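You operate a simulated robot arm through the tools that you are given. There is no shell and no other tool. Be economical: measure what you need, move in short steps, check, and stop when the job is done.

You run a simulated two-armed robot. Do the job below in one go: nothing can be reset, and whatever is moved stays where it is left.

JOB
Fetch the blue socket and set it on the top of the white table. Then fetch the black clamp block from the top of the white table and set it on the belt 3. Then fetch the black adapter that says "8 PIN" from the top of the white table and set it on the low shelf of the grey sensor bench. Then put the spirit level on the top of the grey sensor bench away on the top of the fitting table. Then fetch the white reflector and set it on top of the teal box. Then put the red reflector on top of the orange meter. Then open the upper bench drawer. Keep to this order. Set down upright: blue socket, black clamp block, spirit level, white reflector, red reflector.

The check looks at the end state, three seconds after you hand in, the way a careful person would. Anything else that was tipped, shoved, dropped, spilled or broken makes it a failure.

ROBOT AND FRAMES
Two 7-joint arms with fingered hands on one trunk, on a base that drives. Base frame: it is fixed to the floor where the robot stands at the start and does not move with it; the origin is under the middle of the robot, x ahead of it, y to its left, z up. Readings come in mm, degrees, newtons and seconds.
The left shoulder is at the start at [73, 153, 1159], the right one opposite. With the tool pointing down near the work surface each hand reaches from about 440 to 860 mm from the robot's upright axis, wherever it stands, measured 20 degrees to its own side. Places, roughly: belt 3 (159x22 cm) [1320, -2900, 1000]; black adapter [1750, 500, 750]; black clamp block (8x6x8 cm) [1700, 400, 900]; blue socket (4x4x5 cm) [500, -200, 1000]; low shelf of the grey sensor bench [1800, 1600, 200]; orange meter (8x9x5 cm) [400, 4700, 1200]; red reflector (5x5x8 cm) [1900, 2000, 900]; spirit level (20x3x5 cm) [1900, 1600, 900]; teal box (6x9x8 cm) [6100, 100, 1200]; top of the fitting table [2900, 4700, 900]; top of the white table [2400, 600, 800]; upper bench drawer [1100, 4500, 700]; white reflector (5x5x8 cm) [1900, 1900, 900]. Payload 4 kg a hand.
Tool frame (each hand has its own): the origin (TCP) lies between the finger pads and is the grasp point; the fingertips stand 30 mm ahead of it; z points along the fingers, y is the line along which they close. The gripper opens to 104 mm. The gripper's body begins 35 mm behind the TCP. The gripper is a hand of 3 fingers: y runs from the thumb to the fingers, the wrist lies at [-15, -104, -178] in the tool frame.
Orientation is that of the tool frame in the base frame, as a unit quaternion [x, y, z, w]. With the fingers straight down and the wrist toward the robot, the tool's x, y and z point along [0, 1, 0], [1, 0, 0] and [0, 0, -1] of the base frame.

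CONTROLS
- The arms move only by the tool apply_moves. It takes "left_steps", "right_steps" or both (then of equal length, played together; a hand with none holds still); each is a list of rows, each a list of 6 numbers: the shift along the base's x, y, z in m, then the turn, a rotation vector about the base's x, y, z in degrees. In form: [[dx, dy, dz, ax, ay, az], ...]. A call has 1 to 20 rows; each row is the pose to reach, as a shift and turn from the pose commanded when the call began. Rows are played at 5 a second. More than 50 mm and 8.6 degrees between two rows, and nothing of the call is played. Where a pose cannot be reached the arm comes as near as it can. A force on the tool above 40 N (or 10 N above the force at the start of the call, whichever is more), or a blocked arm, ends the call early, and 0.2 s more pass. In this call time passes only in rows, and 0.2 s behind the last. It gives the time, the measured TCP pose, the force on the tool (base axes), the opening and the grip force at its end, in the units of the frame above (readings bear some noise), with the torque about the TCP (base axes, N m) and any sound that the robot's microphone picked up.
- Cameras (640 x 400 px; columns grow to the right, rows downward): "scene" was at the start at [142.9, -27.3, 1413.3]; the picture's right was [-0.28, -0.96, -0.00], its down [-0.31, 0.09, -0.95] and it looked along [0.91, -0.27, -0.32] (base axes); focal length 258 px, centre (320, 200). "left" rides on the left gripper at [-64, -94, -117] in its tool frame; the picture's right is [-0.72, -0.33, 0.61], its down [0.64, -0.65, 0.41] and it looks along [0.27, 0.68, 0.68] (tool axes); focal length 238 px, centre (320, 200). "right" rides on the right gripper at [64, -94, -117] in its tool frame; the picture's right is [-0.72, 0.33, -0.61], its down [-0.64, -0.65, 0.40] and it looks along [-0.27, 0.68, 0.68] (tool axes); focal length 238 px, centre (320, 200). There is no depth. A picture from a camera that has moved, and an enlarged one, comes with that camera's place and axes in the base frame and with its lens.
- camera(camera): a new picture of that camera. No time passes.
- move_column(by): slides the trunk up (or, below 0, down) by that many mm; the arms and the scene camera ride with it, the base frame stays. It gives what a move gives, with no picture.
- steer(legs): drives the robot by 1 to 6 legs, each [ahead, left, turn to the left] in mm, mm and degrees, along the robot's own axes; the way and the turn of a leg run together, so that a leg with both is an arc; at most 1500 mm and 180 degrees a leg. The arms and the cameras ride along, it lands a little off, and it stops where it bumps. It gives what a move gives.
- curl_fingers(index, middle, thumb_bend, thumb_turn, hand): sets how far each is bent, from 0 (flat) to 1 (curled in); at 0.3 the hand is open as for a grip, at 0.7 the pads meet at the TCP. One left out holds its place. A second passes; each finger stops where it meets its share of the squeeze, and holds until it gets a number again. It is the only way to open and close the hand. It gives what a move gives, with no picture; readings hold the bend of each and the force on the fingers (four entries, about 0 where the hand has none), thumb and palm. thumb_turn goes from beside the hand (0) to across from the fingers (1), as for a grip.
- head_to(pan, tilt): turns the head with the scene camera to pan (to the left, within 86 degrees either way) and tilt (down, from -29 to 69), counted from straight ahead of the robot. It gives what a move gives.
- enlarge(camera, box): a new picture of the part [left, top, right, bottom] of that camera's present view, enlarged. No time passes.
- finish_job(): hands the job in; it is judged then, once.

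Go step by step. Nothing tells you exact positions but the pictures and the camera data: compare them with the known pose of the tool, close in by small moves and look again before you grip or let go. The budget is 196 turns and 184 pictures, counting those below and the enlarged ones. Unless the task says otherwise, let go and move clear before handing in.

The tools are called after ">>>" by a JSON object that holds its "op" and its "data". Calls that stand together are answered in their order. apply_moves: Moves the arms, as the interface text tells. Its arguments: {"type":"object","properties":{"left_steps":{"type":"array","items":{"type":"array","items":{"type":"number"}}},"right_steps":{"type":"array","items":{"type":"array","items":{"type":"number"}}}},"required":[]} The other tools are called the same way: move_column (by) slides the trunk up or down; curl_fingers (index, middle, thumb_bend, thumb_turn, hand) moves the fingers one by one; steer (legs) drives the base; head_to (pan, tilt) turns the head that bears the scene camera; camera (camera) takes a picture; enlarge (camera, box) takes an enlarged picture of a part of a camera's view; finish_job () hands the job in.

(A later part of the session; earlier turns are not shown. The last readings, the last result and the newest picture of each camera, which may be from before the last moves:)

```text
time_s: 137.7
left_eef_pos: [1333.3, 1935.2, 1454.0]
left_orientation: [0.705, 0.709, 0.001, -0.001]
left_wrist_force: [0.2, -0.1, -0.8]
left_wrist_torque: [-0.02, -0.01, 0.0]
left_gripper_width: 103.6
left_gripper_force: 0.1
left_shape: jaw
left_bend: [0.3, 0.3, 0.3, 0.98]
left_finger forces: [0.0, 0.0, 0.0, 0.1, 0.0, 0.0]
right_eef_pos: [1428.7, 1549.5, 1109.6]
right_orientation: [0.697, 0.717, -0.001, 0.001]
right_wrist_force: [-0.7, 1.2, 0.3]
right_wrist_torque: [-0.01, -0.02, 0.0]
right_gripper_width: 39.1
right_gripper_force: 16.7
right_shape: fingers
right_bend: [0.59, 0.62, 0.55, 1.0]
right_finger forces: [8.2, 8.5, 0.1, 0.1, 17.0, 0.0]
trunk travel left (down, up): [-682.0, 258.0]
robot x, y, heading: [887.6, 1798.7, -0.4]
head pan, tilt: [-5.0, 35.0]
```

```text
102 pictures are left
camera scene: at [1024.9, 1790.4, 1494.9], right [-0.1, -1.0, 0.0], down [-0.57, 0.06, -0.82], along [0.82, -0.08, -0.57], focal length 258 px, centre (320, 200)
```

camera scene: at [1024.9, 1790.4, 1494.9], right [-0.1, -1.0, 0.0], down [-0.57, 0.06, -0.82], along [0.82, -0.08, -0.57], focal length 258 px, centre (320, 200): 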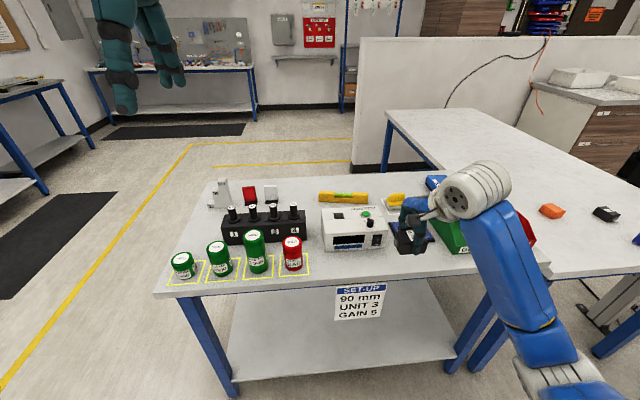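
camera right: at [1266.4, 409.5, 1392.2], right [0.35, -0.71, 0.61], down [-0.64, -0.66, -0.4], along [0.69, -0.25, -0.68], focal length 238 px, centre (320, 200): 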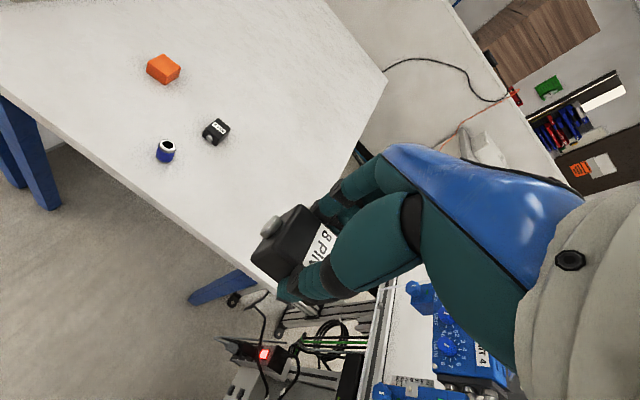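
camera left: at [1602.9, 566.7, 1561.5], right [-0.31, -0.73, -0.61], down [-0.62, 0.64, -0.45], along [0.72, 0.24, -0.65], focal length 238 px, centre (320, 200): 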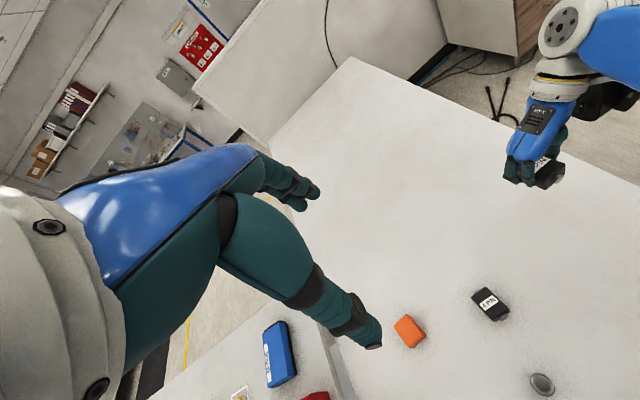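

I pull the right hand back 50 mm from the bench front and lower the trunk in two stages.

>>> {"op": "apply_moves", "data": {"right_steps": [[-0.025, 0, 0, 0, 0, 0], [-0.05, 0, 0, 0, 0, -1.5]]}}

>>> {"op": "move_column", "data": {"by": -320}}

>>> {"op": "move_column", "data": {"by": -330}}

>>> {"op": "head_to", "data": {"pan": -10, "tilt": 35}}

>>> {"op": "camera", "data": {"camera": "scene"}}

>>> {"op": "camera", "data": {"camera": "right"}}

```text
time_s: 138.3
left_eef_pos: [1332.1, 1936.5, 1454.2]
left_orientation: [0.706, 0.708, 0.002, 0.0]
left_wrist_force: [0.1, 0.0, -0.1]
left_wrist_torque: [0.02, -0.05, 0.02]
left_gripper_width: 103.9
left_gripper_force: 0.0
left_shape: jaw
left_bend: [0.3, 0.3, 0.3, 0.98]
left_finger forces: [0.1, 0.0, 0.1, 0.0, 0.0, 0.0]
right_eef_pos: [1376.9, 1549.5, 1110.3]
right_orientation: [0.707, 0.707, -0.001, 0.001]
right_wrist_force: [0.1, 0.7, -0.7]
right_wrist_torque: [-0.01, 0.02, -0.03]
right_gripper_width: 39.1
right_gripper_force: 16.5
right_shape: fingers
right_bend: [0.59, 0.62, 0.55, 1.0]
right_finger forces: [8.3, 8.6, 0.0, 0.0, 17.1, 0.0]
trunk travel left (down, up): [-682.0, 258.0]
robot x, y, heading: [888.2, 1793.8, -0.4]
head pan, tilt: [-5.0, 35.0]
```

```text
time_s: 141.5
left_eef_pos: [1334.1, 1937.5, 1132.7]
left_orientation: [0.706, 0.709, 0.001, -0.001]
left_wrist_force: [0.0, -0.1, 0.2]
left_wrist_torque: [-0.01, 0.01, 0.0]
left_gripper_width: 103.7
left_gripper_force: 0.0
left_shape: jaw
left_bend: [0.3, 0.3, 0.3, 0.98]
left_finger forces: [0.0, 0.0, 0.1, 0.0, 0.0, 0.1]
right_eef_pos: [1379.1, 1550.4, 788.9]
right_orientation: [0.706, 0.708, -0.001, 0.0]
right_wrist_force: [0.7, -0.1, -0.8]
right_wrist_torque: [-0.03, 0.01, 0.01]
right_gripper_width: 39.3
right_gripper_force: 16.4
right_shape: fingers
right_bend: [0.59, 0.62, 0.55, 1.0]
right_finger forces: [8.3, 8.5, 0.1, 0.0, 17.0, 0.0]
trunk travel left (down, up): [-362.0, 578.0]
robot x, y, heading: [887.7, 1797.6, -0.6]
head pan, tilt: [-5.0, 35.0]
```

```text
time_s: 144.8
left_eef_pos: [1334.8, 1936.9, 802.2]
left_orientation: [0.706, 0.708, 0.001, -0.001]
left_wrist_force: [0.1, -0.2, -0.8]
left_wrist_torque: [0.0, 0.02, -0.01]
left_gripper_width: 104.0
left_gripper_force: 0.0
left_shape: jaw
left_bend: [0.3, 0.3, 0.3, 0.98]
left_finger forces: [0.1, 0.1, 0.1, 0.1, 0.1, 0.1]
right_eef_pos: [1378.3, 1549.1, 459.7]
right_orientation: [0.706, 0.708, -0.001, 0.0]
right_wrist_force: [-1.1, -0.7, 0.1]
right_wrist_torque: [-0.04, -0.02, 0.0]
right_gripper_width: 39.1
right_gripper_force: 17.0
right_shape: fingers
right_bend: [0.59, 0.62, 0.55, 1.0]
right_finger forces: [8.3, 8.4, 0.0, 0.0, 17.1, 0.0]
trunk travel left (down, up): [-32.0, 908.0]
robot x, y, heading: [884.4, 1796.3, -0.7]
head pan, tilt: [-5.0, 35.0]
```

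```text
time_s: 145.4
left_eef_pos: [1334.2, 1937.4, 801.5]
left_orientation: [0.706, 0.709, 0.001, -0.001]
left_wrist_force: [0.0, -0.7, -0.1]
left_wrist_torque: [0.04, 0.02, -0.01]
left_gripper_width: 103.7
left_gripper_force: 0.2
left_shape: jaw
left_bend: [0.3, 0.3, 0.3, 0.98]
left_finger forces: [0.1, 0.0, 0.0, 0.0, 0.0, 0.1]
right_eef_pos: [1378.9, 1550.8, 458.2]
right_orientation: [0.706, 0.708, -0.001, 0.001]
right_wrist_force: [-0.3, -0.8, -0.5]
right_wrist_torque: [0.01, 0.03, 0.0]
right_gripper_width: 39.1
right_gripper_force: 16.9
right_shape: fingers
right_bend: [0.59, 0.62, 0.55, 1.0]
right_finger forces: [8.3, 8.4, 0.0, 0.0, 16.9, 0.1]
trunk travel left (down, up): [-32.0, 908.0]
robot x, y, heading: [883.4, 1797.8, -0.5]
head pan, tilt: [-10.0, 35.0]
```

```text
101 pictures are left
camera scene: at [1025.7, 1783.4, 844.5], right [-0.18, -0.98, 0.0], down [-0.57, 0.1, -0.82], along [0.8, -0.15, -0.58], focal length 258 px, centre (320, 200)
```

scene: 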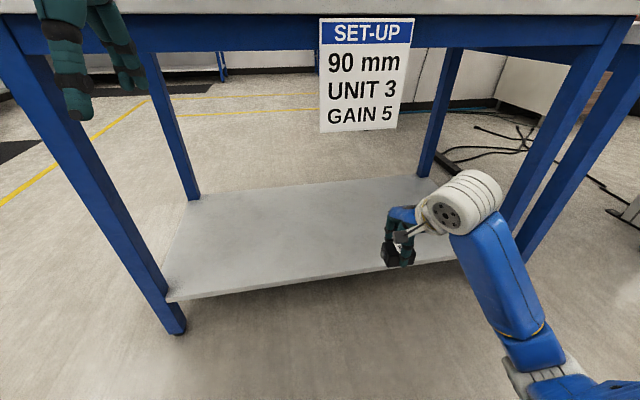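

```text
100 pictures are left
camera right: at [1286.3, 1614.1, 575.6], right [0.33, -0.72, 0.61], down [-0.65, -0.64, -0.4], along [0.68, -0.27, -0.68], focal length 238 px, centre (320, 200)
```

right: 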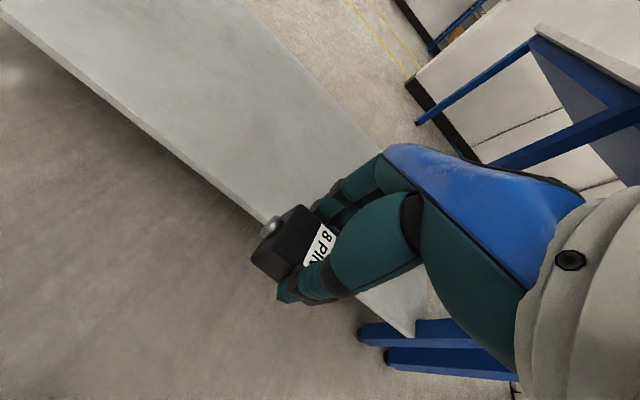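

The SET-UP sign hangs to z≈650 over y 1525–1710; the hand passes below it when low. I go down to TCP z≈310, then in to x≈1640.

>>> {"op": "apply_moves", "data": {"right_steps": [[0, 0, -0.04, 0, 0, 0], [0, 0, -0.08, 0, 0, 0], [0, 0, -0.12, 0, 0, 0], [0, 0, -0.15, 0, 0, 0], [0.04, -0.01, -0.15, 0, 0, 0], [0.08, -0.02, -0.15, 0, 0, 0], [0.12, -0.03, -0.15, 0, 0, 0], [0.16, -0.04, -0.15, 0, 0, 0], [0.2, -0.05, -0.15, 0, 0, 0], [0.235, -0.05, -0.15, 0, 0, 0], [0.265, -0.05, -0.15, 0, 0, 0]]}}

>>> {"op": "camera", "data": {"camera": "scene"}}

>>> {"op": "camera", "data": {"camera": "right"}}

```text
time_s: 147.8
left_eef_pos: [1334.5, 1938.1, 802.1]
left_orientation: [0.706, 0.709, 0.0, -0.001]
left_wrist_force: [0.4, 0.3, 0.1]
left_wrist_torque: [-0.05, -0.03, -0.01]
left_gripper_width: 104.0
left_gripper_force: 0.1
left_shape: jaw
left_bend: [0.3, 0.3, 0.3, 0.98]
left_finger forces: [0.0, 0.0, 0.0, 0.0, 0.1, 0.0]
right_eef_pos: [1644.9, 1502.0, 307.2]
right_orientation: [0.706, 0.708, 0.0, 0.001]
right_wrist_force: [0.0, -0.5, -0.9]
right_wrist_torque: [0.01, -0.01, -0.01]
right_gripper_width: 39.0
right_gripper_force: 16.1
right_shape: fingers
right_bend: [0.59, 0.62, 0.55, 1.0]
right_finger forces: [8.2, 8.2, 0.0, 0.1, 16.7, 0.0]
trunk travel left (down, up): [-32.0, 908.0]
robot x, y, heading: [889.0, 1800.1, -0.3]
head pan, tilt: [-10.0, 35.0]
```

```text
99 pictures are left
camera scene: at [1026.2, 1783.7, 844.4], right [-0.18, -0.98, 0.0], down [-0.57, 0.1, -0.82], along [0.8, -0.15, -0.58], focal length 258 px, centre (320, 200)
```

scene: 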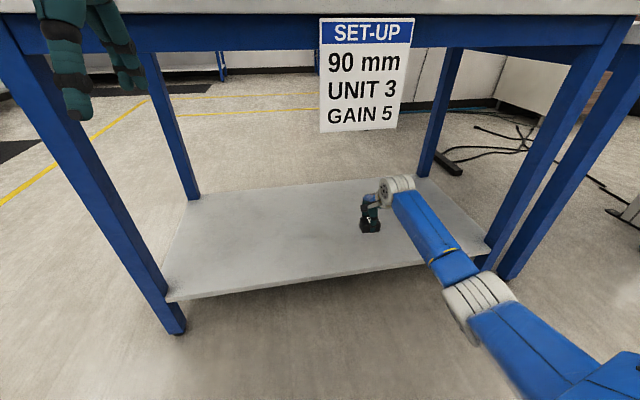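

```text
98 pictures are left
camera right: at [1552.7, 1564.6, 423.7], right [0.33, -0.72, 0.61], down [-0.65, -0.64, -0.4], along [0.68, -0.27, -0.68], focal length 238 px, centre (320, 200)
```

right: 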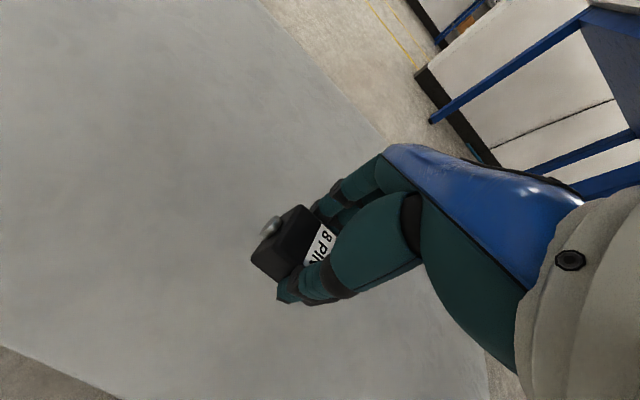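

Over the shelf. Lowering in gentle steps until contact.

>>> {"op": "apply_moves", "data": {"right_steps": [[0, 0, -0.015, 0, 0, 0], [0, 0, -0.03, 0, 0, 0], [0, 0, -0.036, 0, 0, 0], [0, 0, -0.041, 0, 0, 0], [0, 0, -0.046, 0, 0, 0]]}}

>>> {"op": "enlarge", "data": {"camera": "scene", "box": [320, 170, 420, 250]}}

```text
time_s: 149.0
left_eef_pos: [1333.5, 1936.8, 803.0]
left_orientation: [0.705, 0.709, 0.0, -0.001]
left_wrist_force: [-0.7, -0.5, 0.4]
left_wrist_torque: [-0.01, -0.01, -0.01]
left_gripper_width: 103.8
left_gripper_force: 0.1
left_shape: jaw
left_bend: [0.3, 0.3, 0.3, 0.98]
left_finger forces: [0.1, 0.0, 0.0, 0.1, 0.1, 0.1]
right_eef_pos: [1644.2, 1500.5, 262.6]
right_orientation: [0.706, 0.709, -0.001, 0.001]
right_wrist_force: [-0.3, 0.6, -0.2]
right_wrist_torque: [-0.01, 0.0, 0.02]
right_gripper_width: 38.9
right_gripper_force: 16.3
right_shape: fingers
right_bend: [0.59, 0.62, 0.55, 1.0]
right_finger forces: [8.2, 8.4, 0.0, 0.0, 16.8, 0.0]
trunk travel left (down, up): [-32.0, 908.0]
robot x, y, heading: [888.4, 1796.6, -0.4]
head pan, tilt: [-10.0, 35.0]
```

```text
5.00 times, centred on (370, 210) of scene
camera zoom: at [1026.3, 1783.5, 844.4], right [-0.18, -0.98, 0.0], down [-0.57, 0.1, -0.82], along [0.8, -0.15, -0.58], focal length 1290 px, centre (70, 150)
```

zoom: 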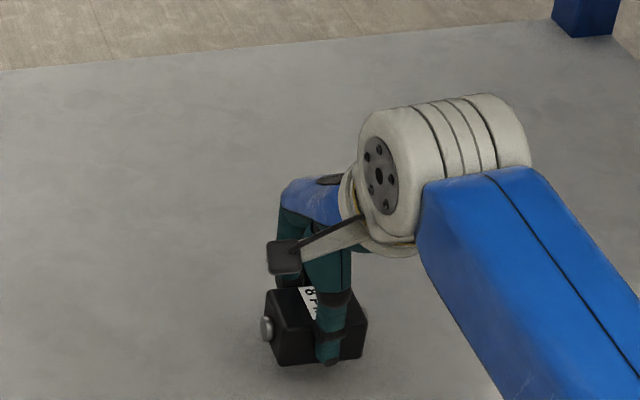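

>>> {"op": "apply_moves", "data": {"right_steps": [[0, 0, -0.004, 0, 0, 0], [0, 0, -0.008, 0, 0, 0], [0, 0, -0.012, 0, 0, 0], [0, 0, -0.015, 0, 0, 0], [0, 0, -0.018, 0, 0, 0]]}}

>>> {"op": "enlarge", "data": {"camera": "scene", "box": [320, 170, 420, 250]}}

```text
time_s: 150.2
left_eef_pos: [1335.0, 1935.8, 802.6]
left_orientation: [0.706, 0.708, 0.0, 0.0]
left_wrist_force: [0.2, 0.1, 0.4]
left_wrist_torque: [-0.02, -0.02, 0.0]
left_gripper_width: 103.9
left_gripper_force: 0.0
left_shape: jaw
left_bend: [0.3, 0.3, 0.3, 0.98]
left_finger forces: [0.0, 0.0, 0.1, 0.0, 0.1, 0.0]
right_eef_pos: [1644.1, 1499.2, 244.2]
right_orientation: [0.705, 0.709, -0.001, 0.001]
right_wrist_force: [0.2, 0.7, -1.0]
right_wrist_torque: [-0.02, 0.01, 0.01]
right_gripper_width: 38.9
right_gripper_force: 16.3
right_shape: fingers
right_bend: [0.59, 0.62, 0.55, 1.0]
right_finger forces: [8.2, 8.4, 0.0, 0.1, 16.6, 0.0]
trunk travel left (down, up): [-32.0, 908.0]
robot x, y, heading: [885.0, 1799.1, -0.4]
head pan, tilt: [-10.0, 35.0]
```

```text
5.00 times, centred on (370, 210) of scene
camera zoom: at [1026.2, 1783.5, 844.4], right [-0.18, -0.98, 0.0], down [-0.57, 0.1, -0.82], along [0.8, -0.15, -0.58], focal length 1290 px, centre (70, 150)
```

zoom: 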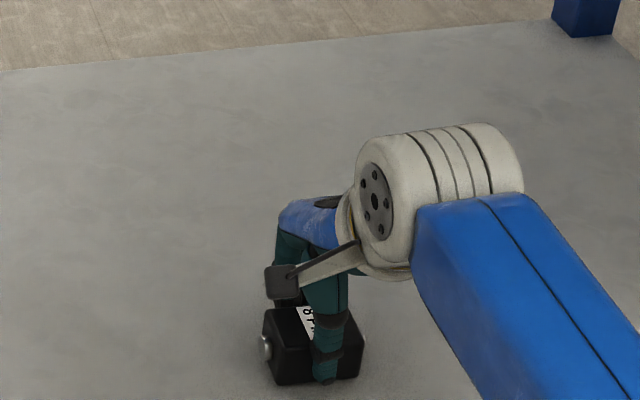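

>>> {"op": "apply_moves", "data": {"right_steps": [[0, 0, -0.003, 0, 0, 0], [0, 0, -0.006, 0, 0, 0], [0, 0, -0.009, 0, 0, 0], [0, 0, -0.012, 0, 0, 0], [0, 0, -0.015, 0, 0, 0], [0, 0, -0.018, 0, 0, 0]]}}

>>> {"op": "enlarge", "data": {"camera": "scene", "box": [320, 170, 420, 250]}}

```text
time_s: 151.6
left_eef_pos: [1331.8, 1938.5, 805.6]
left_orientation: [0.706, 0.708, 0.003, 0.001]
left_wrist_force: [-0.3, 1.5, 0.4]
left_wrist_torque: [-0.04, 0.02, -0.03]
left_gripper_width: 103.8
left_gripper_force: 0.1
left_shape: jaw
left_bend: [0.3, 0.3, 0.3, 0.98]
left_finger forces: [0.0, 0.0, 0.0, 0.0, 0.0, 0.0]
right_eef_pos: [1645.0, 1501.0, 232.9]
right_orientation: [0.706, 0.708, 0.002, 0.005]
right_wrist_force: [1.0, -0.4, 26.7]
right_wrist_torque: [-0.11, -0.31, -0.02]
right_gripper_width: 39.6
right_gripper_force: 22.9
right_shape: fingers
right_bend: [0.6, 0.62, 0.55, 1.0]
right_finger forces: [9.5, 16.0, 0.0, 0.0, 21.3, 0.1]
trunk travel left (down, up): [-32.0, 908.0]
robot x, y, heading: [886.0, 1800.6, -0.6]
head pan, tilt: [-10.0, 35.0]
```

```text
5.00 times, centred on (370, 210) of scene
camera zoom: at [1021.7, 1785.4, 845.4], right [-0.18, -0.98, 0.0], down [-0.56, 0.1, -0.82], along [0.81, -0.15, -0.57], focal length 1290 px, centre (70, 150)
```

zoom: 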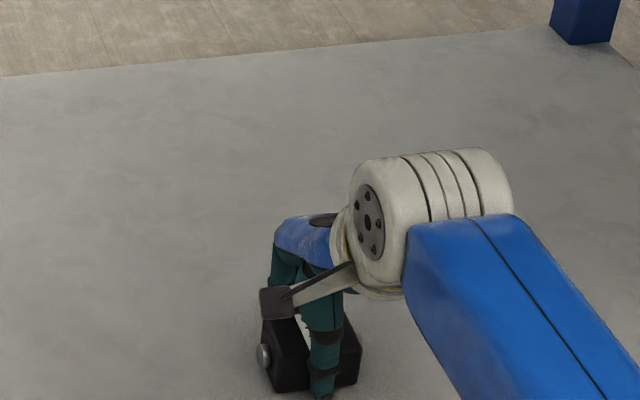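

Contact at TCP z≈236. I ease up a little and then open the hand.

>>> {"op": "apply_moves", "data": {"right_steps": [[0, 0, 0.005, 0, 0, 0]]}}

>>> {"op": "curl_fingers", "data": {"hand": "right", "index": 0.45, "middle": 0.45, "thumb_bend": 0.45}}

>>> {"op": "apply_moves", "data": {"right_steps": [[0, 0, 0.015, 0, 0, 0], [0, 0, 0.05, 0, 0, 0], [0, 0, 0.09, 0, 0, 0]]}}

>>> {"op": "camera", "data": {"camera": "right"}}

```text
time_s: 152.0
left_eef_pos: [1333.5, 1938.3, 803.1]
left_orientation: [0.706, 0.708, 0.001, 0.001]
left_wrist_force: [0.3, -0.8, -0.4]
left_wrist_torque: [-0.03, 0.03, -0.02]
left_gripper_width: 103.8
left_gripper_force: 0.2
left_shape: jaw
left_bend: [0.3, 0.3, 0.3, 0.98]
left_finger forces: [0.0, 0.0, 0.1, 0.0, 0.0, 0.1]
right_eef_pos: [1644.9, 1500.1, 233.7]
right_orientation: [0.706, 0.708, 0.0, 0.003]
right_wrist_force: [4.5, 1.1, 17.8]
right_wrist_torque: [-0.07, -0.43, 0.03]
right_gripper_width: 39.4
right_gripper_force: 21.2
right_shape: fingers
right_bend: [0.6, 0.61, 0.55, 1.0]
right_finger forces: [10.5, 13.6, 0.1, 0.0, 17.9, 0.0]
trunk travel left (down, up): [-32.0, 908.0]
robot x, y, heading: [886.1, 1793.1, -0.1]
head pan, tilt: [-10.0, 35.0]
```

```text
time_s: 153.0
left_eef_pos: [1333.7, 1937.8, 800.8]
left_orientation: [0.706, 0.708, 0.001, 0.0]
left_wrist_force: [-0.3, -0.4, 0.2]
left_wrist_torque: [0.02, 0.0, 0.01]
left_gripper_width: 103.7
left_gripper_force: 0.0
left_shape: jaw
left_bend: [0.3, 0.3, 0.3, 0.98]
left_finger forces: [0.0, 0.1, 0.0, 0.0, 0.0, 0.0]
right_eef_pos: [1644.7, 1500.5, 232.8]
right_orientation: [0.706, 0.708, -0.002, 0.002]
right_wrist_force: [-2.2, 0.6, 9.4]
right_wrist_torque: [-0.07, -0.2, -0.05]
right_gripper_width: 64.2
right_gripper_force: 4.3
right_shape: fingers
right_bend: [0.45, 0.48, 0.45, 0.99]
right_finger forces: [0.0, 9.2, 0.0, 0.0, 0.1, 0.0]
trunk travel left (down, up): [-32.0, 908.0]
robot x, y, heading: [889.6, 1795.8, -0.5]
head pan, tilt: [-10.0, 35.0]
```

```text
time_s: 153.8
left_eef_pos: [1333.1, 1938.0, 802.0]
left_orientation: [0.706, 0.708, 0.001, 0.0]
left_wrist_force: [0.0, -0.1, 0.5]
left_wrist_torque: [0.03, 0.01, -0.01]
left_gripper_width: 103.6
left_gripper_force: 0.0
left_shape: jaw
left_bend: [0.3, 0.3, 0.3, 0.98]
left_finger forces: [0.0, 0.0, 0.0, 0.1, 0.0, 0.0]
right_eef_pos: [1646.5, 1499.5, 323.8]
right_orientation: [0.706, 0.709, -0.001, 0.001]
right_wrist_force: [0.2, -0.8, -0.7]
right_wrist_torque: [-0.02, -0.01, 0.03]
right_gripper_width: 64.4
right_gripper_force: 0.1
right_shape: fingers
right_bend: [0.45, 0.45, 0.45, 0.99]
right_finger forces: [0.0, 0.0, 0.1, 0.0, 0.1, 0.0]
trunk travel left (down, up): [-32.0, 908.0]
robot x, y, heading: [888.8, 1795.1, -0.4]
head pan, tilt: [-10.0, 35.0]
```

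```text
94 pictures are left
camera right: at [1553.0, 1563.2, 439.9], right [0.33, -0.72, 0.61], down [-0.65, -0.64, -0.4], along [0.68, -0.27, -0.68], focal length 238 px, centre (320, 200)
```

right: 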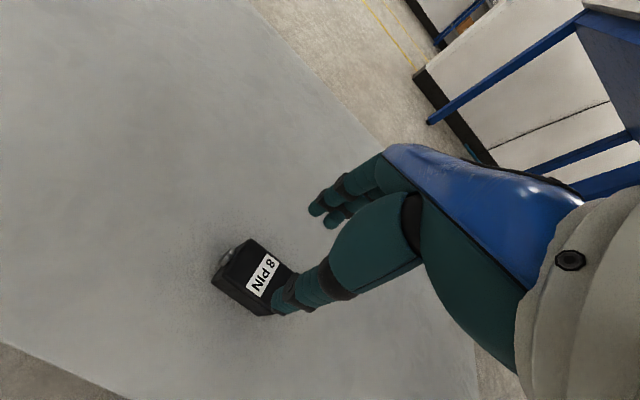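

The adapter sits on the low shelf, label up. I retract the hand out from under the bench, then raise the trunk.

>>> {"op": "apply_moves", "data": {"right_steps": [[-0.04, 0.01, 0, 0, 0, 0], [-0.08, 0.02, 0, 0, 0, 0], [-0.12, 0.03, 0, 0, 0, 0], [-0.16, 0.04, 0, 0, 0, 0], [-0.2, 0.05, 0, 0, 0, 0], [-0.24, 0.05, 0, 0, 0, 0], [-0.27, 0.05, 0, 0, 0, 0], [-0.29, 0.05, 0.04, 0, 0, 0], [-0.29, 0.05, 0.08, 0, 0, 0], [-0.29, 0.05, 0.12, 0, 0, 0]]}}

>>> {"op": "camera", "data": {"camera": "scene"}}

```text
time_s: 156.0
left_eef_pos: [1334.6, 1937.2, 801.8]
left_orientation: [0.705, 0.709, 0.0, 0.0]
left_wrist_force: [0.0, 0.8, 0.3]
left_wrist_torque: [-0.03, 0.01, 0.01]
left_gripper_width: 103.9
left_gripper_force: 0.0
left_shape: jaw
left_bend: [0.3, 0.3, 0.3, 0.98]
left_finger forces: [0.1, 0.0, 0.0, 0.0, 0.0, 0.0]
right_eef_pos: [1354.2, 1548.2, 442.4]
right_orientation: [0.707, 0.707, -0.002, 0.0]
right_wrist_force: [-0.7, 0.6, 1.1]
right_wrist_torque: [0.01, -0.01, -0.02]
right_gripper_width: 64.7
right_gripper_force: 0.0
right_shape: fingers
right_bend: [0.45, 0.45, 0.45, 0.99]
right_finger forces: [0.0, 0.0, 0.0, 0.1, 0.0, 0.1]
trunk travel left (down, up): [-32.0, 908.0]
robot x, y, heading: [884.7, 1799.8, -0.7]
head pan, tilt: [-10.0, 35.0]
```

```text
93 pictures are left
camera scene: at [1025.5, 1783.6, 844.5], right [-0.18, -0.98, 0.0], down [-0.57, 0.1, -0.82], along [0.8, -0.15, -0.58], focal length 258 px, centre (320, 200)
```

scene: 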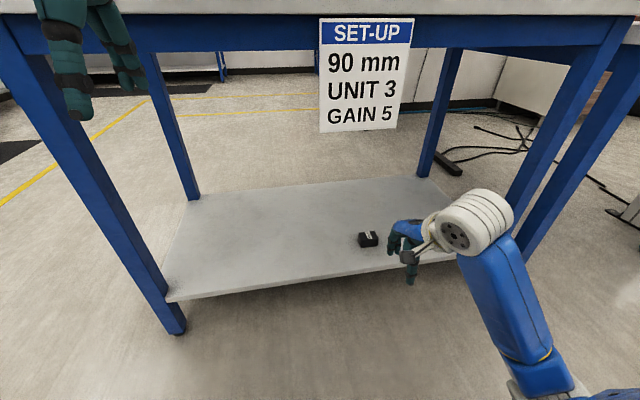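

Clear. Raising the trunk again and then looking at the bench top for the spirit level.

>>> {"op": "move_column", "data": {"by": 690}}

>>> {"op": "camera", "data": {"camera": "scene"}}

>>> {"op": "enlarge", "data": {"camera": "scene", "box": [160, 150, 440, 310]}}

>>> {"op": "camera", "data": {"camera": "right"}}

```text
refused: 690 is not a number from -400 to 400
```

```text
92 pictures are left
camera scene: at [1025.5, 1783.6, 844.5], right [-0.18, -0.98, 0.0], down [-0.57, 0.1, -0.82], along [0.8, -0.15, -0.58], focal length 258 px, centre (320, 200)
```

scene: 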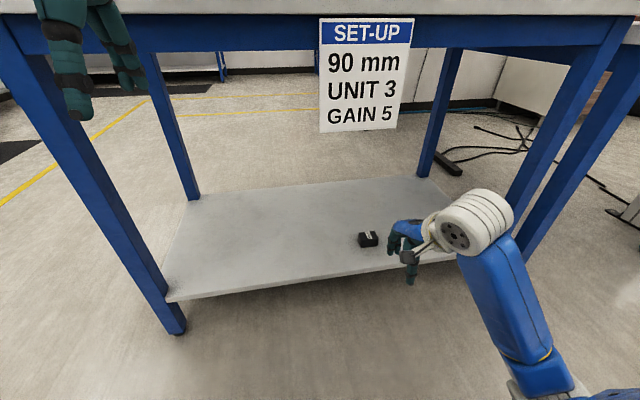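

```text
2.29 times, centred on (300, 230) of scene
camera zoom: at [1025.5, 1783.6, 844.5], right [-0.18, -0.98, 0.0], down [-0.57, 0.1, -0.82], along [0.8, -0.15, -0.58], focal length 590 px, centre (366, 131)
```

zoom: 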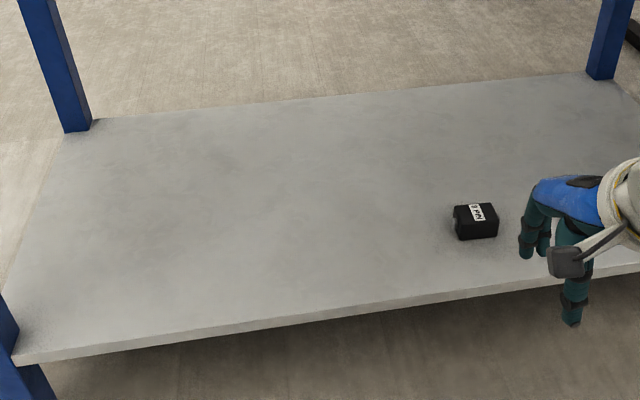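

```text
90 pictures are left
camera right: at [1261.6, 1611.8, 559.8], right [0.33, -0.72, 0.61], down [-0.65, -0.64, -0.4], along [0.68, -0.27, -0.68], focal length 238 px, centre (320, 200)
```

right: 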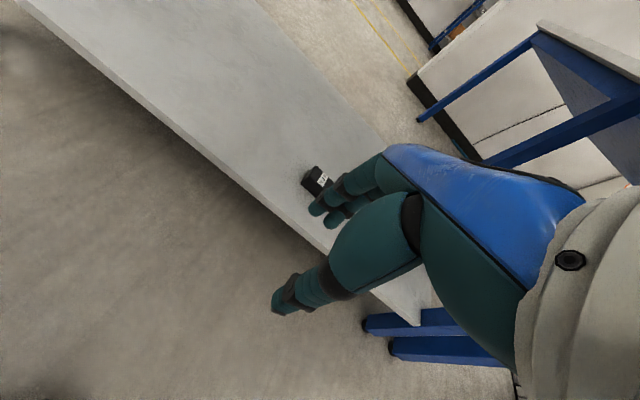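

The column takes at most 400 mm a call; I raise in two calls.

>>> {"op": "move_column", "data": {"by": 350}}

>>> {"op": "move_column", "data": {"by": 340}}

>>> {"op": "camera", "data": {"camera": "scene"}}

```text
time_s: 159.4
left_eef_pos: [1333.6, 1936.9, 1153.8]
left_orientation: [0.706, 0.708, 0.001, 0.0]
left_wrist_force: [-0.7, 0.0, -0.1]
left_wrist_torque: [0.03, -0.01, 0.03]
left_gripper_width: 104.0
left_gripper_force: 0.0
left_shape: jaw
left_bend: [0.3, 0.3, 0.3, 0.98]
left_finger forces: [0.0, 0.0, 0.0, 0.0, 0.0, 0.0]
right_eef_pos: [1355.0, 1548.3, 792.4]
right_orientation: [0.706, 0.709, -0.002, 0.0]
right_wrist_force: [0.0, 1.0, 0.3]
right_wrist_torque: [0.01, 0.01, 0.0]
right_gripper_width: 64.5
right_gripper_force: 0.0
right_shape: fingers
right_bend: [0.45, 0.45, 0.45, 0.99]
right_finger forces: [0.0, 0.0, 0.1, 0.1, 0.0, 0.1]
trunk travel left (down, up): [-382.0, 558.0]
robot x, y, heading: [885.9, 1798.3, -0.4]
head pan, tilt: [-10.0, 35.0]
```

```text
time_s: 162.8
left_eef_pos: [1335.0, 1937.8, 1491.6]
left_orientation: [0.706, 0.708, 0.0, 0.0]
left_wrist_force: [0.7, 0.4, -0.1]
left_wrist_torque: [0.0, -0.01, 0.01]
left_gripper_width: 103.8
left_gripper_force: 0.1
left_shape: jaw
left_bend: [0.3, 0.3, 0.3, 0.98]
left_finger forces: [0.1, 0.0, 0.1, 0.1, 0.0, 0.0]
right_eef_pos: [1356.0, 1547.0, 1133.1]
right_orientation: [0.705, 0.709, -0.001, 0.0]
right_wrist_force: [0.0, 0.1, 0.2]
right_wrist_torque: [0.0, -0.01, 0.03]
right_gripper_width: 64.5
right_gripper_force: 0.2
right_shape: fingers
right_bend: [0.45, 0.45, 0.45, 0.99]
right_finger forces: [0.0, 0.1, 0.0, 0.0, 0.1, 0.0]
trunk travel left (down, up): [-722.0, 218.0]
robot x, y, heading: [889.1, 1797.9, -0.6]
head pan, tilt: [-10.0, 35.0]
```

```text
89 pictures are left
camera scene: at [1027.1, 1783.3, 1534.5], right [-0.18, -0.98, 0.0], down [-0.57, 0.1, -0.82], along [0.8, -0.15, -0.58], focal length 258 px, centre (320, 200)
```

scene: 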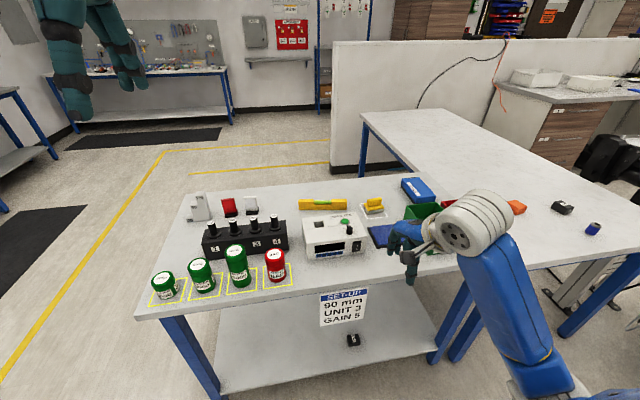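

The yellow spirit level lies at ≈[1924, 1600]; the red and white reflectors stand at the back left. I drive 260 mm nearer.

>>> {"op": "steer", "data": {"legs": [[260, 0, 0.5]]}}

>>> {"op": "enlarge", "data": {"camera": "scene", "box": [160, 180, 420, 350]}}

>>> {"op": "camera", "data": {"camera": "right"}}

```text
time_s: 164.6
left_eef_pos: [1583.2, 1942.3, 1494.4]
left_orientation: [0.702, 0.712, 0.002, 0.0]
left_wrist_force: [-0.1, -0.1, 0.4]
left_wrist_torque: [0.0, -0.02, 0.0]
left_gripper_width: 103.8
left_gripper_force: 0.0
left_shape: jaw
left_bend: [0.3, 0.3, 0.3, 0.98]
left_finger forces: [0.1, 0.0, 0.0, 0.0, 0.0, 0.0]
right_eef_pos: [1609.2, 1552.5, 1134.7]
right_orientation: [0.702, 0.713, -0.001, 0.001]
right_wrist_force: [-1.0, 0.0, -0.5]
right_wrist_torque: [-0.01, 0.04, 0.02]
right_gripper_width: 64.5
right_gripper_force: 0.1
right_shape: fingers
right_bend: [0.45, 0.45, 0.45, 0.99]
right_finger forces: [0.1, 0.0, 0.0, 0.1, 0.1, 0.0]
trunk travel left (down, up): [-722.0, 218.0]
robot x, y, heading: [1144.6, 1796.7, 0.2]
head pan, tilt: [-10.0, 35.0]
```

```text
2.35 times, centred on (290, 265) of scene
camera zoom: at [1276.3, 1784.3, 1535.1], right [-0.17, -0.99, 0.0], down [-0.56, 0.1, -0.82], along [0.81, -0.14, -0.57], focal length 607 px, centre (391, 47)
```

zoom: 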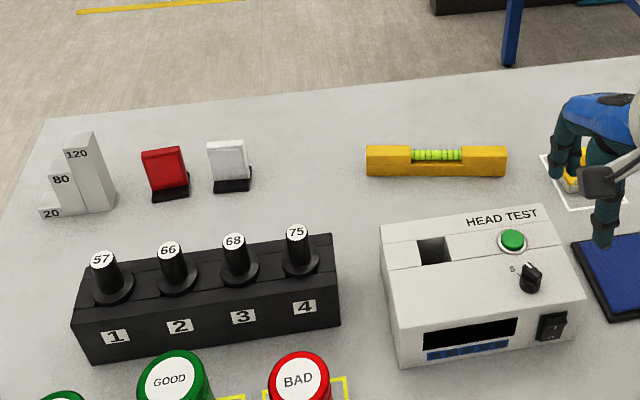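

```text
87 pictures are left
camera right: at [1515.4, 1615.4, 1250.9], right [0.33, -0.71, 0.62], down [-0.64, -0.65, -0.4], along [0.69, -0.26, -0.68], focal length 238 px, centre (320, 200)
```

right: 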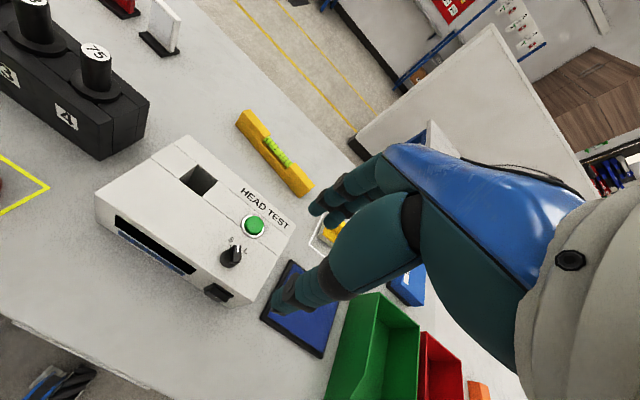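

The bench top is at z≈903; the level is centred at ≈[1858, 1615, 928] with yaw about -6°. I bring the right hand above it.

>>> {"op": "apply_moves", "data": {"right_steps": [[0.045, 0.01, 0, 0, 0, -2], [0.09, 0.02, 0, 0, 0, -4], [0.135, 0.035, 0, 0, 0, -6], [0.18, 0.05, 0, 0, 0, -7], [0.22, 0.06, -0.02, 0, 0, -7], [0.249, 0.063, -0.05, 0, 0, -7], [0.249, 0.063, -0.085, 0, 0, -7]]}}

>>> {"op": "camera", "data": {"camera": "right"}}

>>> {"op": "enlarge", "data": {"camera": "scene", "box": [260, 190, 420, 290]}}

```text
time_s: 166.2
left_eef_pos: [1587.3, 1942.1, 1493.5]
left_orientation: [0.701, 0.713, 0.001, 0.0]
left_wrist_force: [-0.8, 0.5, -0.1]
left_wrist_torque: [0.0, -0.01, -0.03]
left_gripper_width: 103.6
left_gripper_force: 0.1
left_shape: jaw
left_bend: [0.3, 0.3, 0.3, 0.98]
left_finger forces: [0.0, 0.1, 0.0, 0.1, 0.1, 0.0]
right_eef_pos: [1863.6, 1617.2, 1049.0]
right_orientation: [0.744, 0.668, 0.0, 0.001]
right_wrist_force: [0.1, -0.4, -0.2]
right_wrist_torque: [-0.02, 0.02, 0.03]
right_gripper_width: 64.6
right_gripper_force: 0.0
right_shape: fingers
right_bend: [0.45, 0.45, 0.45, 0.99]
right_finger forces: [0.1, 0.0, 0.1, 0.0, 0.0, 0.0]
trunk travel left (down, up): [-722.0, 218.0]
robot x, y, heading: [1138.5, 1803.4, 0.2]
head pan, tilt: [-10.0, 35.0]
```

```text
86 pictures are left
camera right: at [1778.3, 1691.7, 1164.9], right [0.25, -0.75, 0.61], down [-0.72, -0.57, -0.4], along [0.65, -0.34, -0.68], focal length 238 px, centre (320, 200)
```

right: 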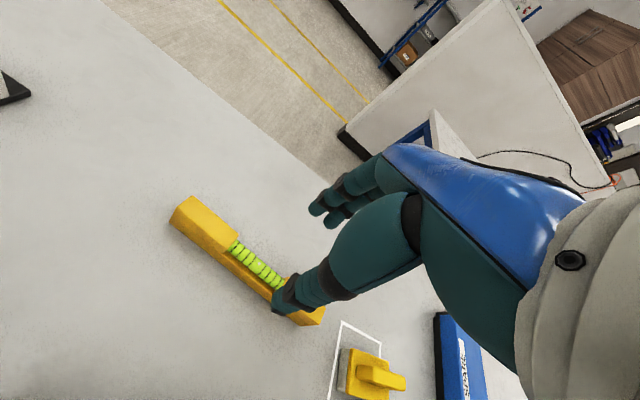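

```text
4.00 times, centred on (340, 240) of scene
camera zoom: at [1283.6, 1784.8, 1534.4], right [-0.17, -0.99, 0.0], down [-0.57, 0.1, -0.82], along [0.81, -0.14, -0.58], focal length 1032 px, centre (240, 40)
```

zoom: 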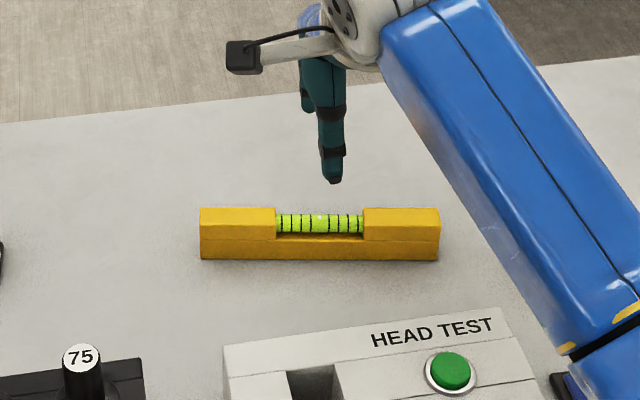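

Closer triangulation of an end corner gives level top z≈922, so bench top ≈872 and level centre ≈[1885, 1614, 897], yaw ≈ -9.5°. I adjust and descend part way.

>>> {"op": "apply_moves", "data": {"right_steps": [[0.012, -0.002, 0, 0, 0, -2], [0.021, -0.003, -0.02, 0, 0, -3], [0.021, -0.003, -0.05, 0, 0, -3], [0.021, -0.003, -0.075, 0, 0, -3]]}}

>>> {"op": "camera", "data": {"camera": "right"}}

>>> {"op": "enlarge", "data": {"camera": "scene", "box": [260, 190, 420, 290]}}

```text
time_s: 167.2
left_eef_pos: [1586.7, 1943.2, 1493.9]
left_orientation: [0.702, 0.713, 0.002, 0.0]
left_wrist_force: [-0.8, 0.1, -0.1]
left_wrist_torque: [-0.02, 0.0, -0.05]
left_gripper_width: 103.7
left_gripper_force: 0.0
left_shape: jaw
left_bend: [0.3, 0.3, 0.3, 0.98]
left_finger forces: [0.1, 0.1, 0.0, 0.0, 0.0, 0.0]
right_eef_pos: [1883.5, 1614.3, 972.8]
right_orientation: [0.762, 0.648, 0.0, 0.001]
right_wrist_force: [-0.3, 0.8, 0.2]
right_wrist_torque: [0.0, -0.02, -0.01]
right_gripper_width: 64.5
right_gripper_force: 0.0
right_shape: fingers
right_bend: [0.45, 0.45, 0.45, 0.99]
right_finger forces: [0.0, 0.0, 0.1, 0.0, 0.0, 0.1]
trunk travel left (down, up): [-722.0, 218.0]
robot x, y, heading: [1144.0, 1795.4, 0.4]
head pan, tilt: [-10.0, 35.0]
```

```text
84 pictures are left
camera right: at [1802.1, 1692.7, 1089.3], right [0.21, -0.76, 0.62], down [-0.75, -0.53, -0.4], along [0.63, -0.38, -0.68], focal length 238 px, centre (320, 200)
```

right: 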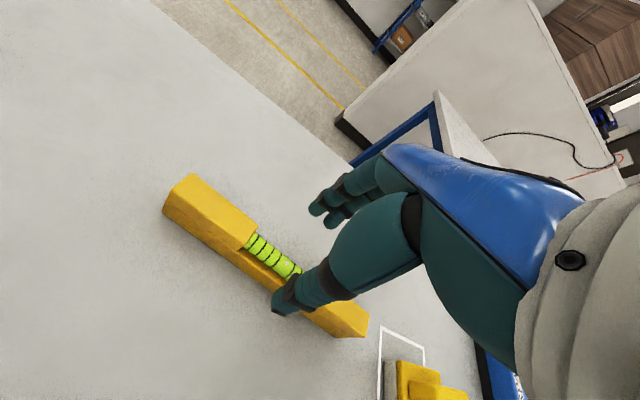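

```text
4.00 times, centred on (340, 240) of scene
camera zoom: at [1283.0, 1785.1, 1534.5], right [-0.17, -0.99, 0.0], down [-0.57, 0.1, -0.82], along [0.81, -0.14, -0.58], focal length 1032 px, centre (240, 40)
```

zoom: 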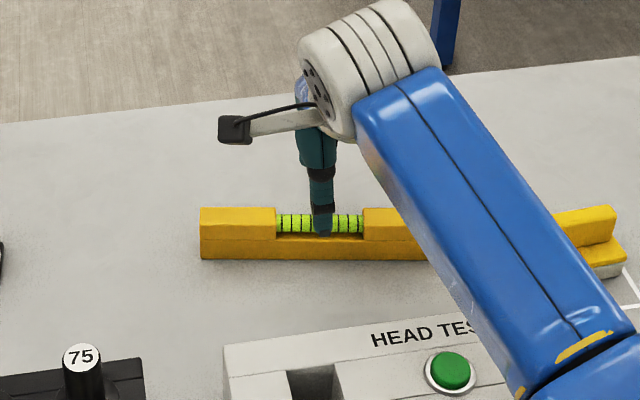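

The level is centred between thumb and fingers. Down to TCP z≈919.

>>> {"op": "apply_moves", "data": {"right_steps": [[-0.002, 0.008, -0.02, 0, 0, 0], [-0.002, 0.008, -0.04, 0, 0, 0], [-0.002, 0.008, -0.047, 0, 0, 0], [-0.002, 0.008, -0.053, 0, 0, 0]]}}

>>> {"op": "camera", "data": {"camera": "right"}}

```text
time_s: 168.2
left_eef_pos: [1587.6, 1941.8, 1492.9]
left_orientation: [0.702, 0.713, 0.001, 0.0]
left_wrist_force: [-0.7, 1.3, -0.7]
left_wrist_torque: [0.0, -0.02, -0.01]
left_gripper_width: 104.0
left_gripper_force: 0.0
left_shape: jaw
left_bend: [0.3, 0.3, 0.3, 0.98]
left_finger forces: [0.0, 0.1, 0.1, 0.1, 0.0, 0.0]
right_eef_pos: [1882.4, 1621.3, 920.2]
right_orientation: [0.761, 0.648, -0.001, 0.002]
right_wrist_force: [-0.4, -0.2, -0.5]
right_wrist_torque: [0.0, -0.01, -0.01]
right_gripper_width: 64.5
right_gripper_force: 0.0
right_shape: fingers
right_bend: [0.45, 0.45, 0.45, 0.99]
right_finger forces: [0.1, 0.0, 0.0, 0.0, 0.0, 0.0]
trunk travel left (down, up): [-722.0, 218.0]
robot x, y, heading: [1143.9, 1800.5, 0.3]
head pan, tilt: [-10.0, 35.0]
```

```text
82 pictures are left
camera right: at [1800.1, 1700.2, 1036.2], right [0.21, -0.76, 0.62], down [-0.75, -0.53, -0.4], along [0.63, -0.38, -0.68], focal length 238 px, centre (320, 200)
```

right: 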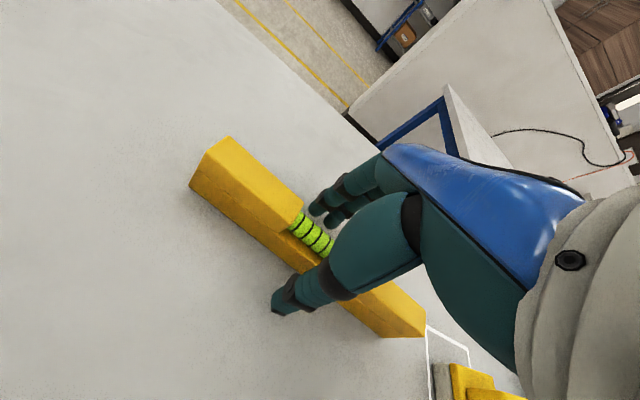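

Good straddle. Close and test-lift.

>>> {"op": "curl_fingers", "data": {"hand": "right", "index": 0.75, "middle": 0.75, "thumb_bend": 0.75}}

>>> {"op": "apply_moves", "data": {"right_steps": [[0, 0, 0.01, 0, 0, 0], [0, 0, 0.04, 0, 0, 0], [0, 0, 0.08, 0, 0, 0], [0, 0, 0.12, 0, 0, 0], [0, 0, 0.16, 0, 0, 0]]}}

>>> {"op": "camera", "data": {"camera": "scene"}}

>>> {"op": "camera", "data": {"camera": "right"}}

```text
time_s: 169.2
left_eef_pos: [1588.7, 1942.8, 1492.8]
left_orientation: [0.701, 0.713, 0.001, 0.0]
left_wrist_force: [0.5, -0.1, 0.0]
left_wrist_torque: [0.0, 0.02, -0.01]
left_gripper_width: 103.9
left_gripper_force: 0.1
left_shape: jaw
left_bend: [0.3, 0.3, 0.3, 0.98]
left_finger forces: [0.0, 0.0, 0.0, 0.0, 0.0, 0.0]
right_eef_pos: [1881.7, 1621.7, 919.5]
right_orientation: [0.761, 0.648, -0.001, 0.001]
right_wrist_force: [-0.4, 0.5, -1.2]
right_wrist_torque: [0.03, -0.02, 0.0]
right_gripper_width: 17.1
right_gripper_force: 18.3
right_shape: fingers
right_bend: [0.73, 0.73, 0.63, 1.0]
right_finger forces: [10.7, 7.4, 0.1, 0.0, 18.3, 0.0]
trunk travel left (down, up): [-722.0, 218.0]
robot x, y, heading: [1141.8, 1799.0, 0.5]
head pan, tilt: [-10.0, 35.0]
```

```text
time_s: 170.4
left_eef_pos: [1585.6, 1943.1, 1492.3]
left_orientation: [0.701, 0.713, 0.001, 0.0]
left_wrist_force: [0.9, -0.7, 0.3]
left_wrist_torque: [0.0, 0.0, 0.01]
left_gripper_width: 103.9
left_gripper_force: 0.1
left_shape: jaw
left_bend: [0.3, 0.3, 0.3, 0.98]
left_finger forces: [0.0, 0.1, 0.0, 0.0, 0.0, 0.0]
right_eef_pos: [1880.6, 1621.6, 1079.1]
right_orientation: [0.761, 0.648, -0.001, 0.001]
right_wrist_force: [-0.2, 0.0, -1.6]
right_wrist_torque: [-0.01, 0.0, 0.01]
right_gripper_width: 16.8
right_gripper_force: 17.7
right_shape: fingers
right_bend: [0.73, 0.73, 0.63, 1.0]
right_finger forces: [10.6, 7.4, 0.1, 0.1, 18.2, 0.0]
trunk travel left (down, up): [-722.0, 218.0]
robot x, y, heading: [1141.5, 1800.0, 0.3]
head pan, tilt: [-10.0, 35.0]
```

```text
81 pictures are left
camera scene: at [1283.1, 1785.5, 1534.4], right [-0.17, -0.99, 0.0], down [-0.57, 0.1, -0.82], along [0.81, -0.14, -0.58], focal length 258 px, centre (320, 200)
```

scene: 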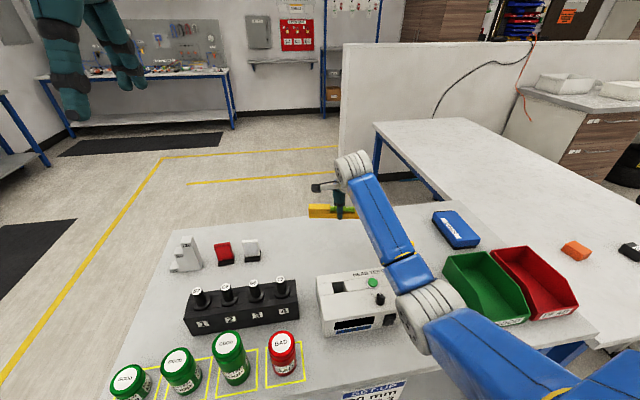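

```text
80 pictures are left
camera right: at [1799.2, 1699.8, 1196.9], right [0.21, -0.76, 0.61], down [-0.75, -0.53, -0.4], along [0.63, -0.38, -0.68], focal length 238 px, centre (320, 200)
```

right: 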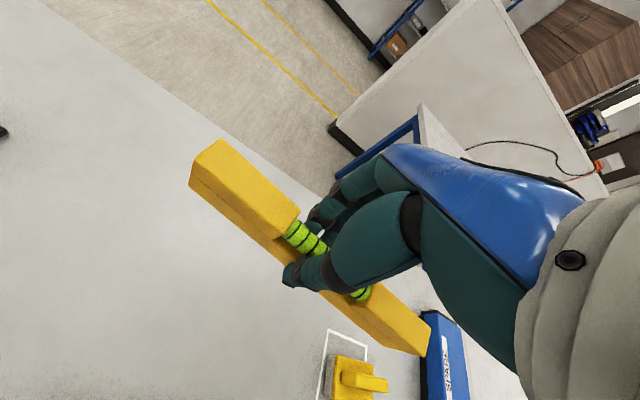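

The level is held well. I raise and tuck it, back off, and look to the left.

>>> {"op": "apply_moves", "data": {"right_steps": [[0, 0, 0.04, 0, 0, 2], [-0.02, 0, 0.08, 0, 0, 4], [-0.05, 0, 0.11, 0, 0, 6], [-0.09, 0, 0.13, 0, 0, 8], [-0.13, 0, 0.14, 0, 0, 9], [-0.17, 0, 0.14, 0, 0, 9], [-0.21, 0, 0.14, 0, 0, 9], [-0.25, -0.01, 0.14, 0, 0, 9], [-0.28, -0.02, 0.14, 0, 0, 9]]}}

>>> {"op": "steer", "data": {"legs": [[-500, 0, 0]]}}

>>> {"op": "head_to", "data": {"pan": 55, "tilt": 15}}

>>> {"op": "camera", "data": {"camera": "scene"}}

```text
time_s: 172.4
left_eef_pos: [1584.8, 1941.6, 1493.3]
left_orientation: [0.702, 0.713, 0.002, 0.0]
left_wrist_force: [-1.1, 0.0, 0.6]
left_wrist_torque: [0.01, -0.04, 0.04]
left_gripper_width: 103.7
left_gripper_force: 0.0
left_shape: jaw
left_bend: [0.3, 0.3, 0.3, 0.98]
left_finger forces: [0.0, 0.0, 0.1, 0.0, 0.0, 0.0]
right_eef_pos: [1599.4, 1598.3, 1221.3]
right_orientation: [0.709, 0.705, 0.0, 0.0]
right_wrist_force: [1.0, -0.3, -1.6]
right_wrist_torque: [0.0, 0.02, -0.02]
right_gripper_width: 16.8
right_gripper_force: 18.0
right_shape: fingers
right_bend: [0.73, 0.73, 0.63, 1.0]
right_finger forces: [10.1, 7.3, 0.0, 0.0, 17.8, 0.1]
trunk travel left (down, up): [-722.0, 218.0]
robot x, y, heading: [1140.7, 1800.3, 0.4]
head pan, tilt: [-10.0, 35.0]
```

```text
time_s: 175.4
left_eef_pos: [1083.8, 1941.3, 1491.2]
left_orientation: [0.699, 0.715, 0.0, -0.002]
left_wrist_force: [0.1, -0.4, -0.2]
left_wrist_torque: [-0.01, 0.04, 0.02]
left_gripper_width: 104.0
left_gripper_force: 0.1
left_shape: jaw
left_bend: [0.3, 0.3, 0.3, 0.98]
left_finger forces: [0.1, 0.0, 0.1, 0.0, 0.0, 0.0]
right_eef_pos: [1100.2, 1599.0, 1218.4]
right_orientation: [0.704, 0.71, -0.002, 0.0]
right_wrist_force: [-0.7, 0.2, -0.6]
right_wrist_torque: [0.0, -0.01, 0.03]
right_gripper_width: 16.8
right_gripper_force: 18.2
right_shape: fingers
right_bend: [0.73, 0.73, 0.63, 1.0]
right_finger forces: [10.0, 7.3, 0.0, 0.0, 17.7, 0.0]
trunk travel left (down, up): [-722.0, 218.0]
robot x, y, heading: [632.9, 1791.7, 0.8]
head pan, tilt: [-10.0, 35.0]
```

```text
time_s: 176.7
left_eef_pos: [1079.0, 1942.8, 1493.2]
left_orientation: [0.699, 0.715, 0.0, 0.0]
left_wrist_force: [0.1, -0.1, -0.4]
left_wrist_torque: [-0.02, 0.05, 0.02]
left_gripper_width: 103.9
left_gripper_force: 0.0
left_shape: jaw
left_bend: [0.3, 0.3, 0.3, 0.98]
left_finger forces: [0.0, 0.1, 0.0, 0.1, 0.1, 0.0]
right_eef_pos: [1097.1, 1598.6, 1221.0]
right_orientation: [0.705, 0.71, -0.001, 0.001]
right_wrist_force: [0.8, -0.3, -2.4]
right_wrist_torque: [0.0, -0.03, 0.01]
right_gripper_width: 16.8
right_gripper_force: 18.1
right_shape: fingers
right_bend: [0.73, 0.73, 0.63, 1.0]
right_finger forces: [10.1, 7.3, 0.1, 0.0, 17.7, 0.0]
trunk travel left (down, up): [-722.0, 218.0]
robot x, y, heading: [641.2, 1791.7, 0.8]
head pan, tilt: [55.0, 15.0]
```

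```text
79 pictures are left
camera scene: at [743.6, 1872.5, 1566.5], right [0.83, -0.56, 0.0], down [-0.15, -0.21, -0.97], along [0.54, 0.8, -0.26], focal length 258 px, centre (320, 200)
```

scene: 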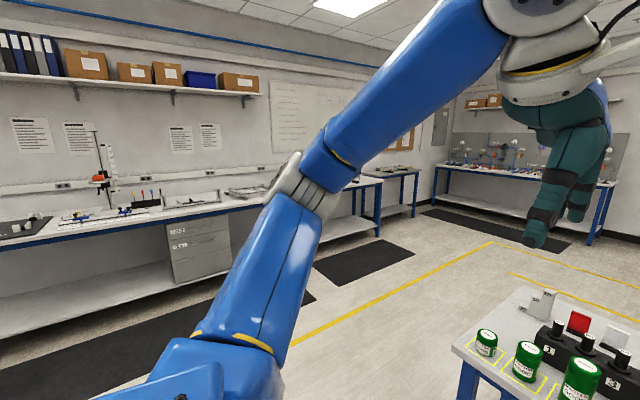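

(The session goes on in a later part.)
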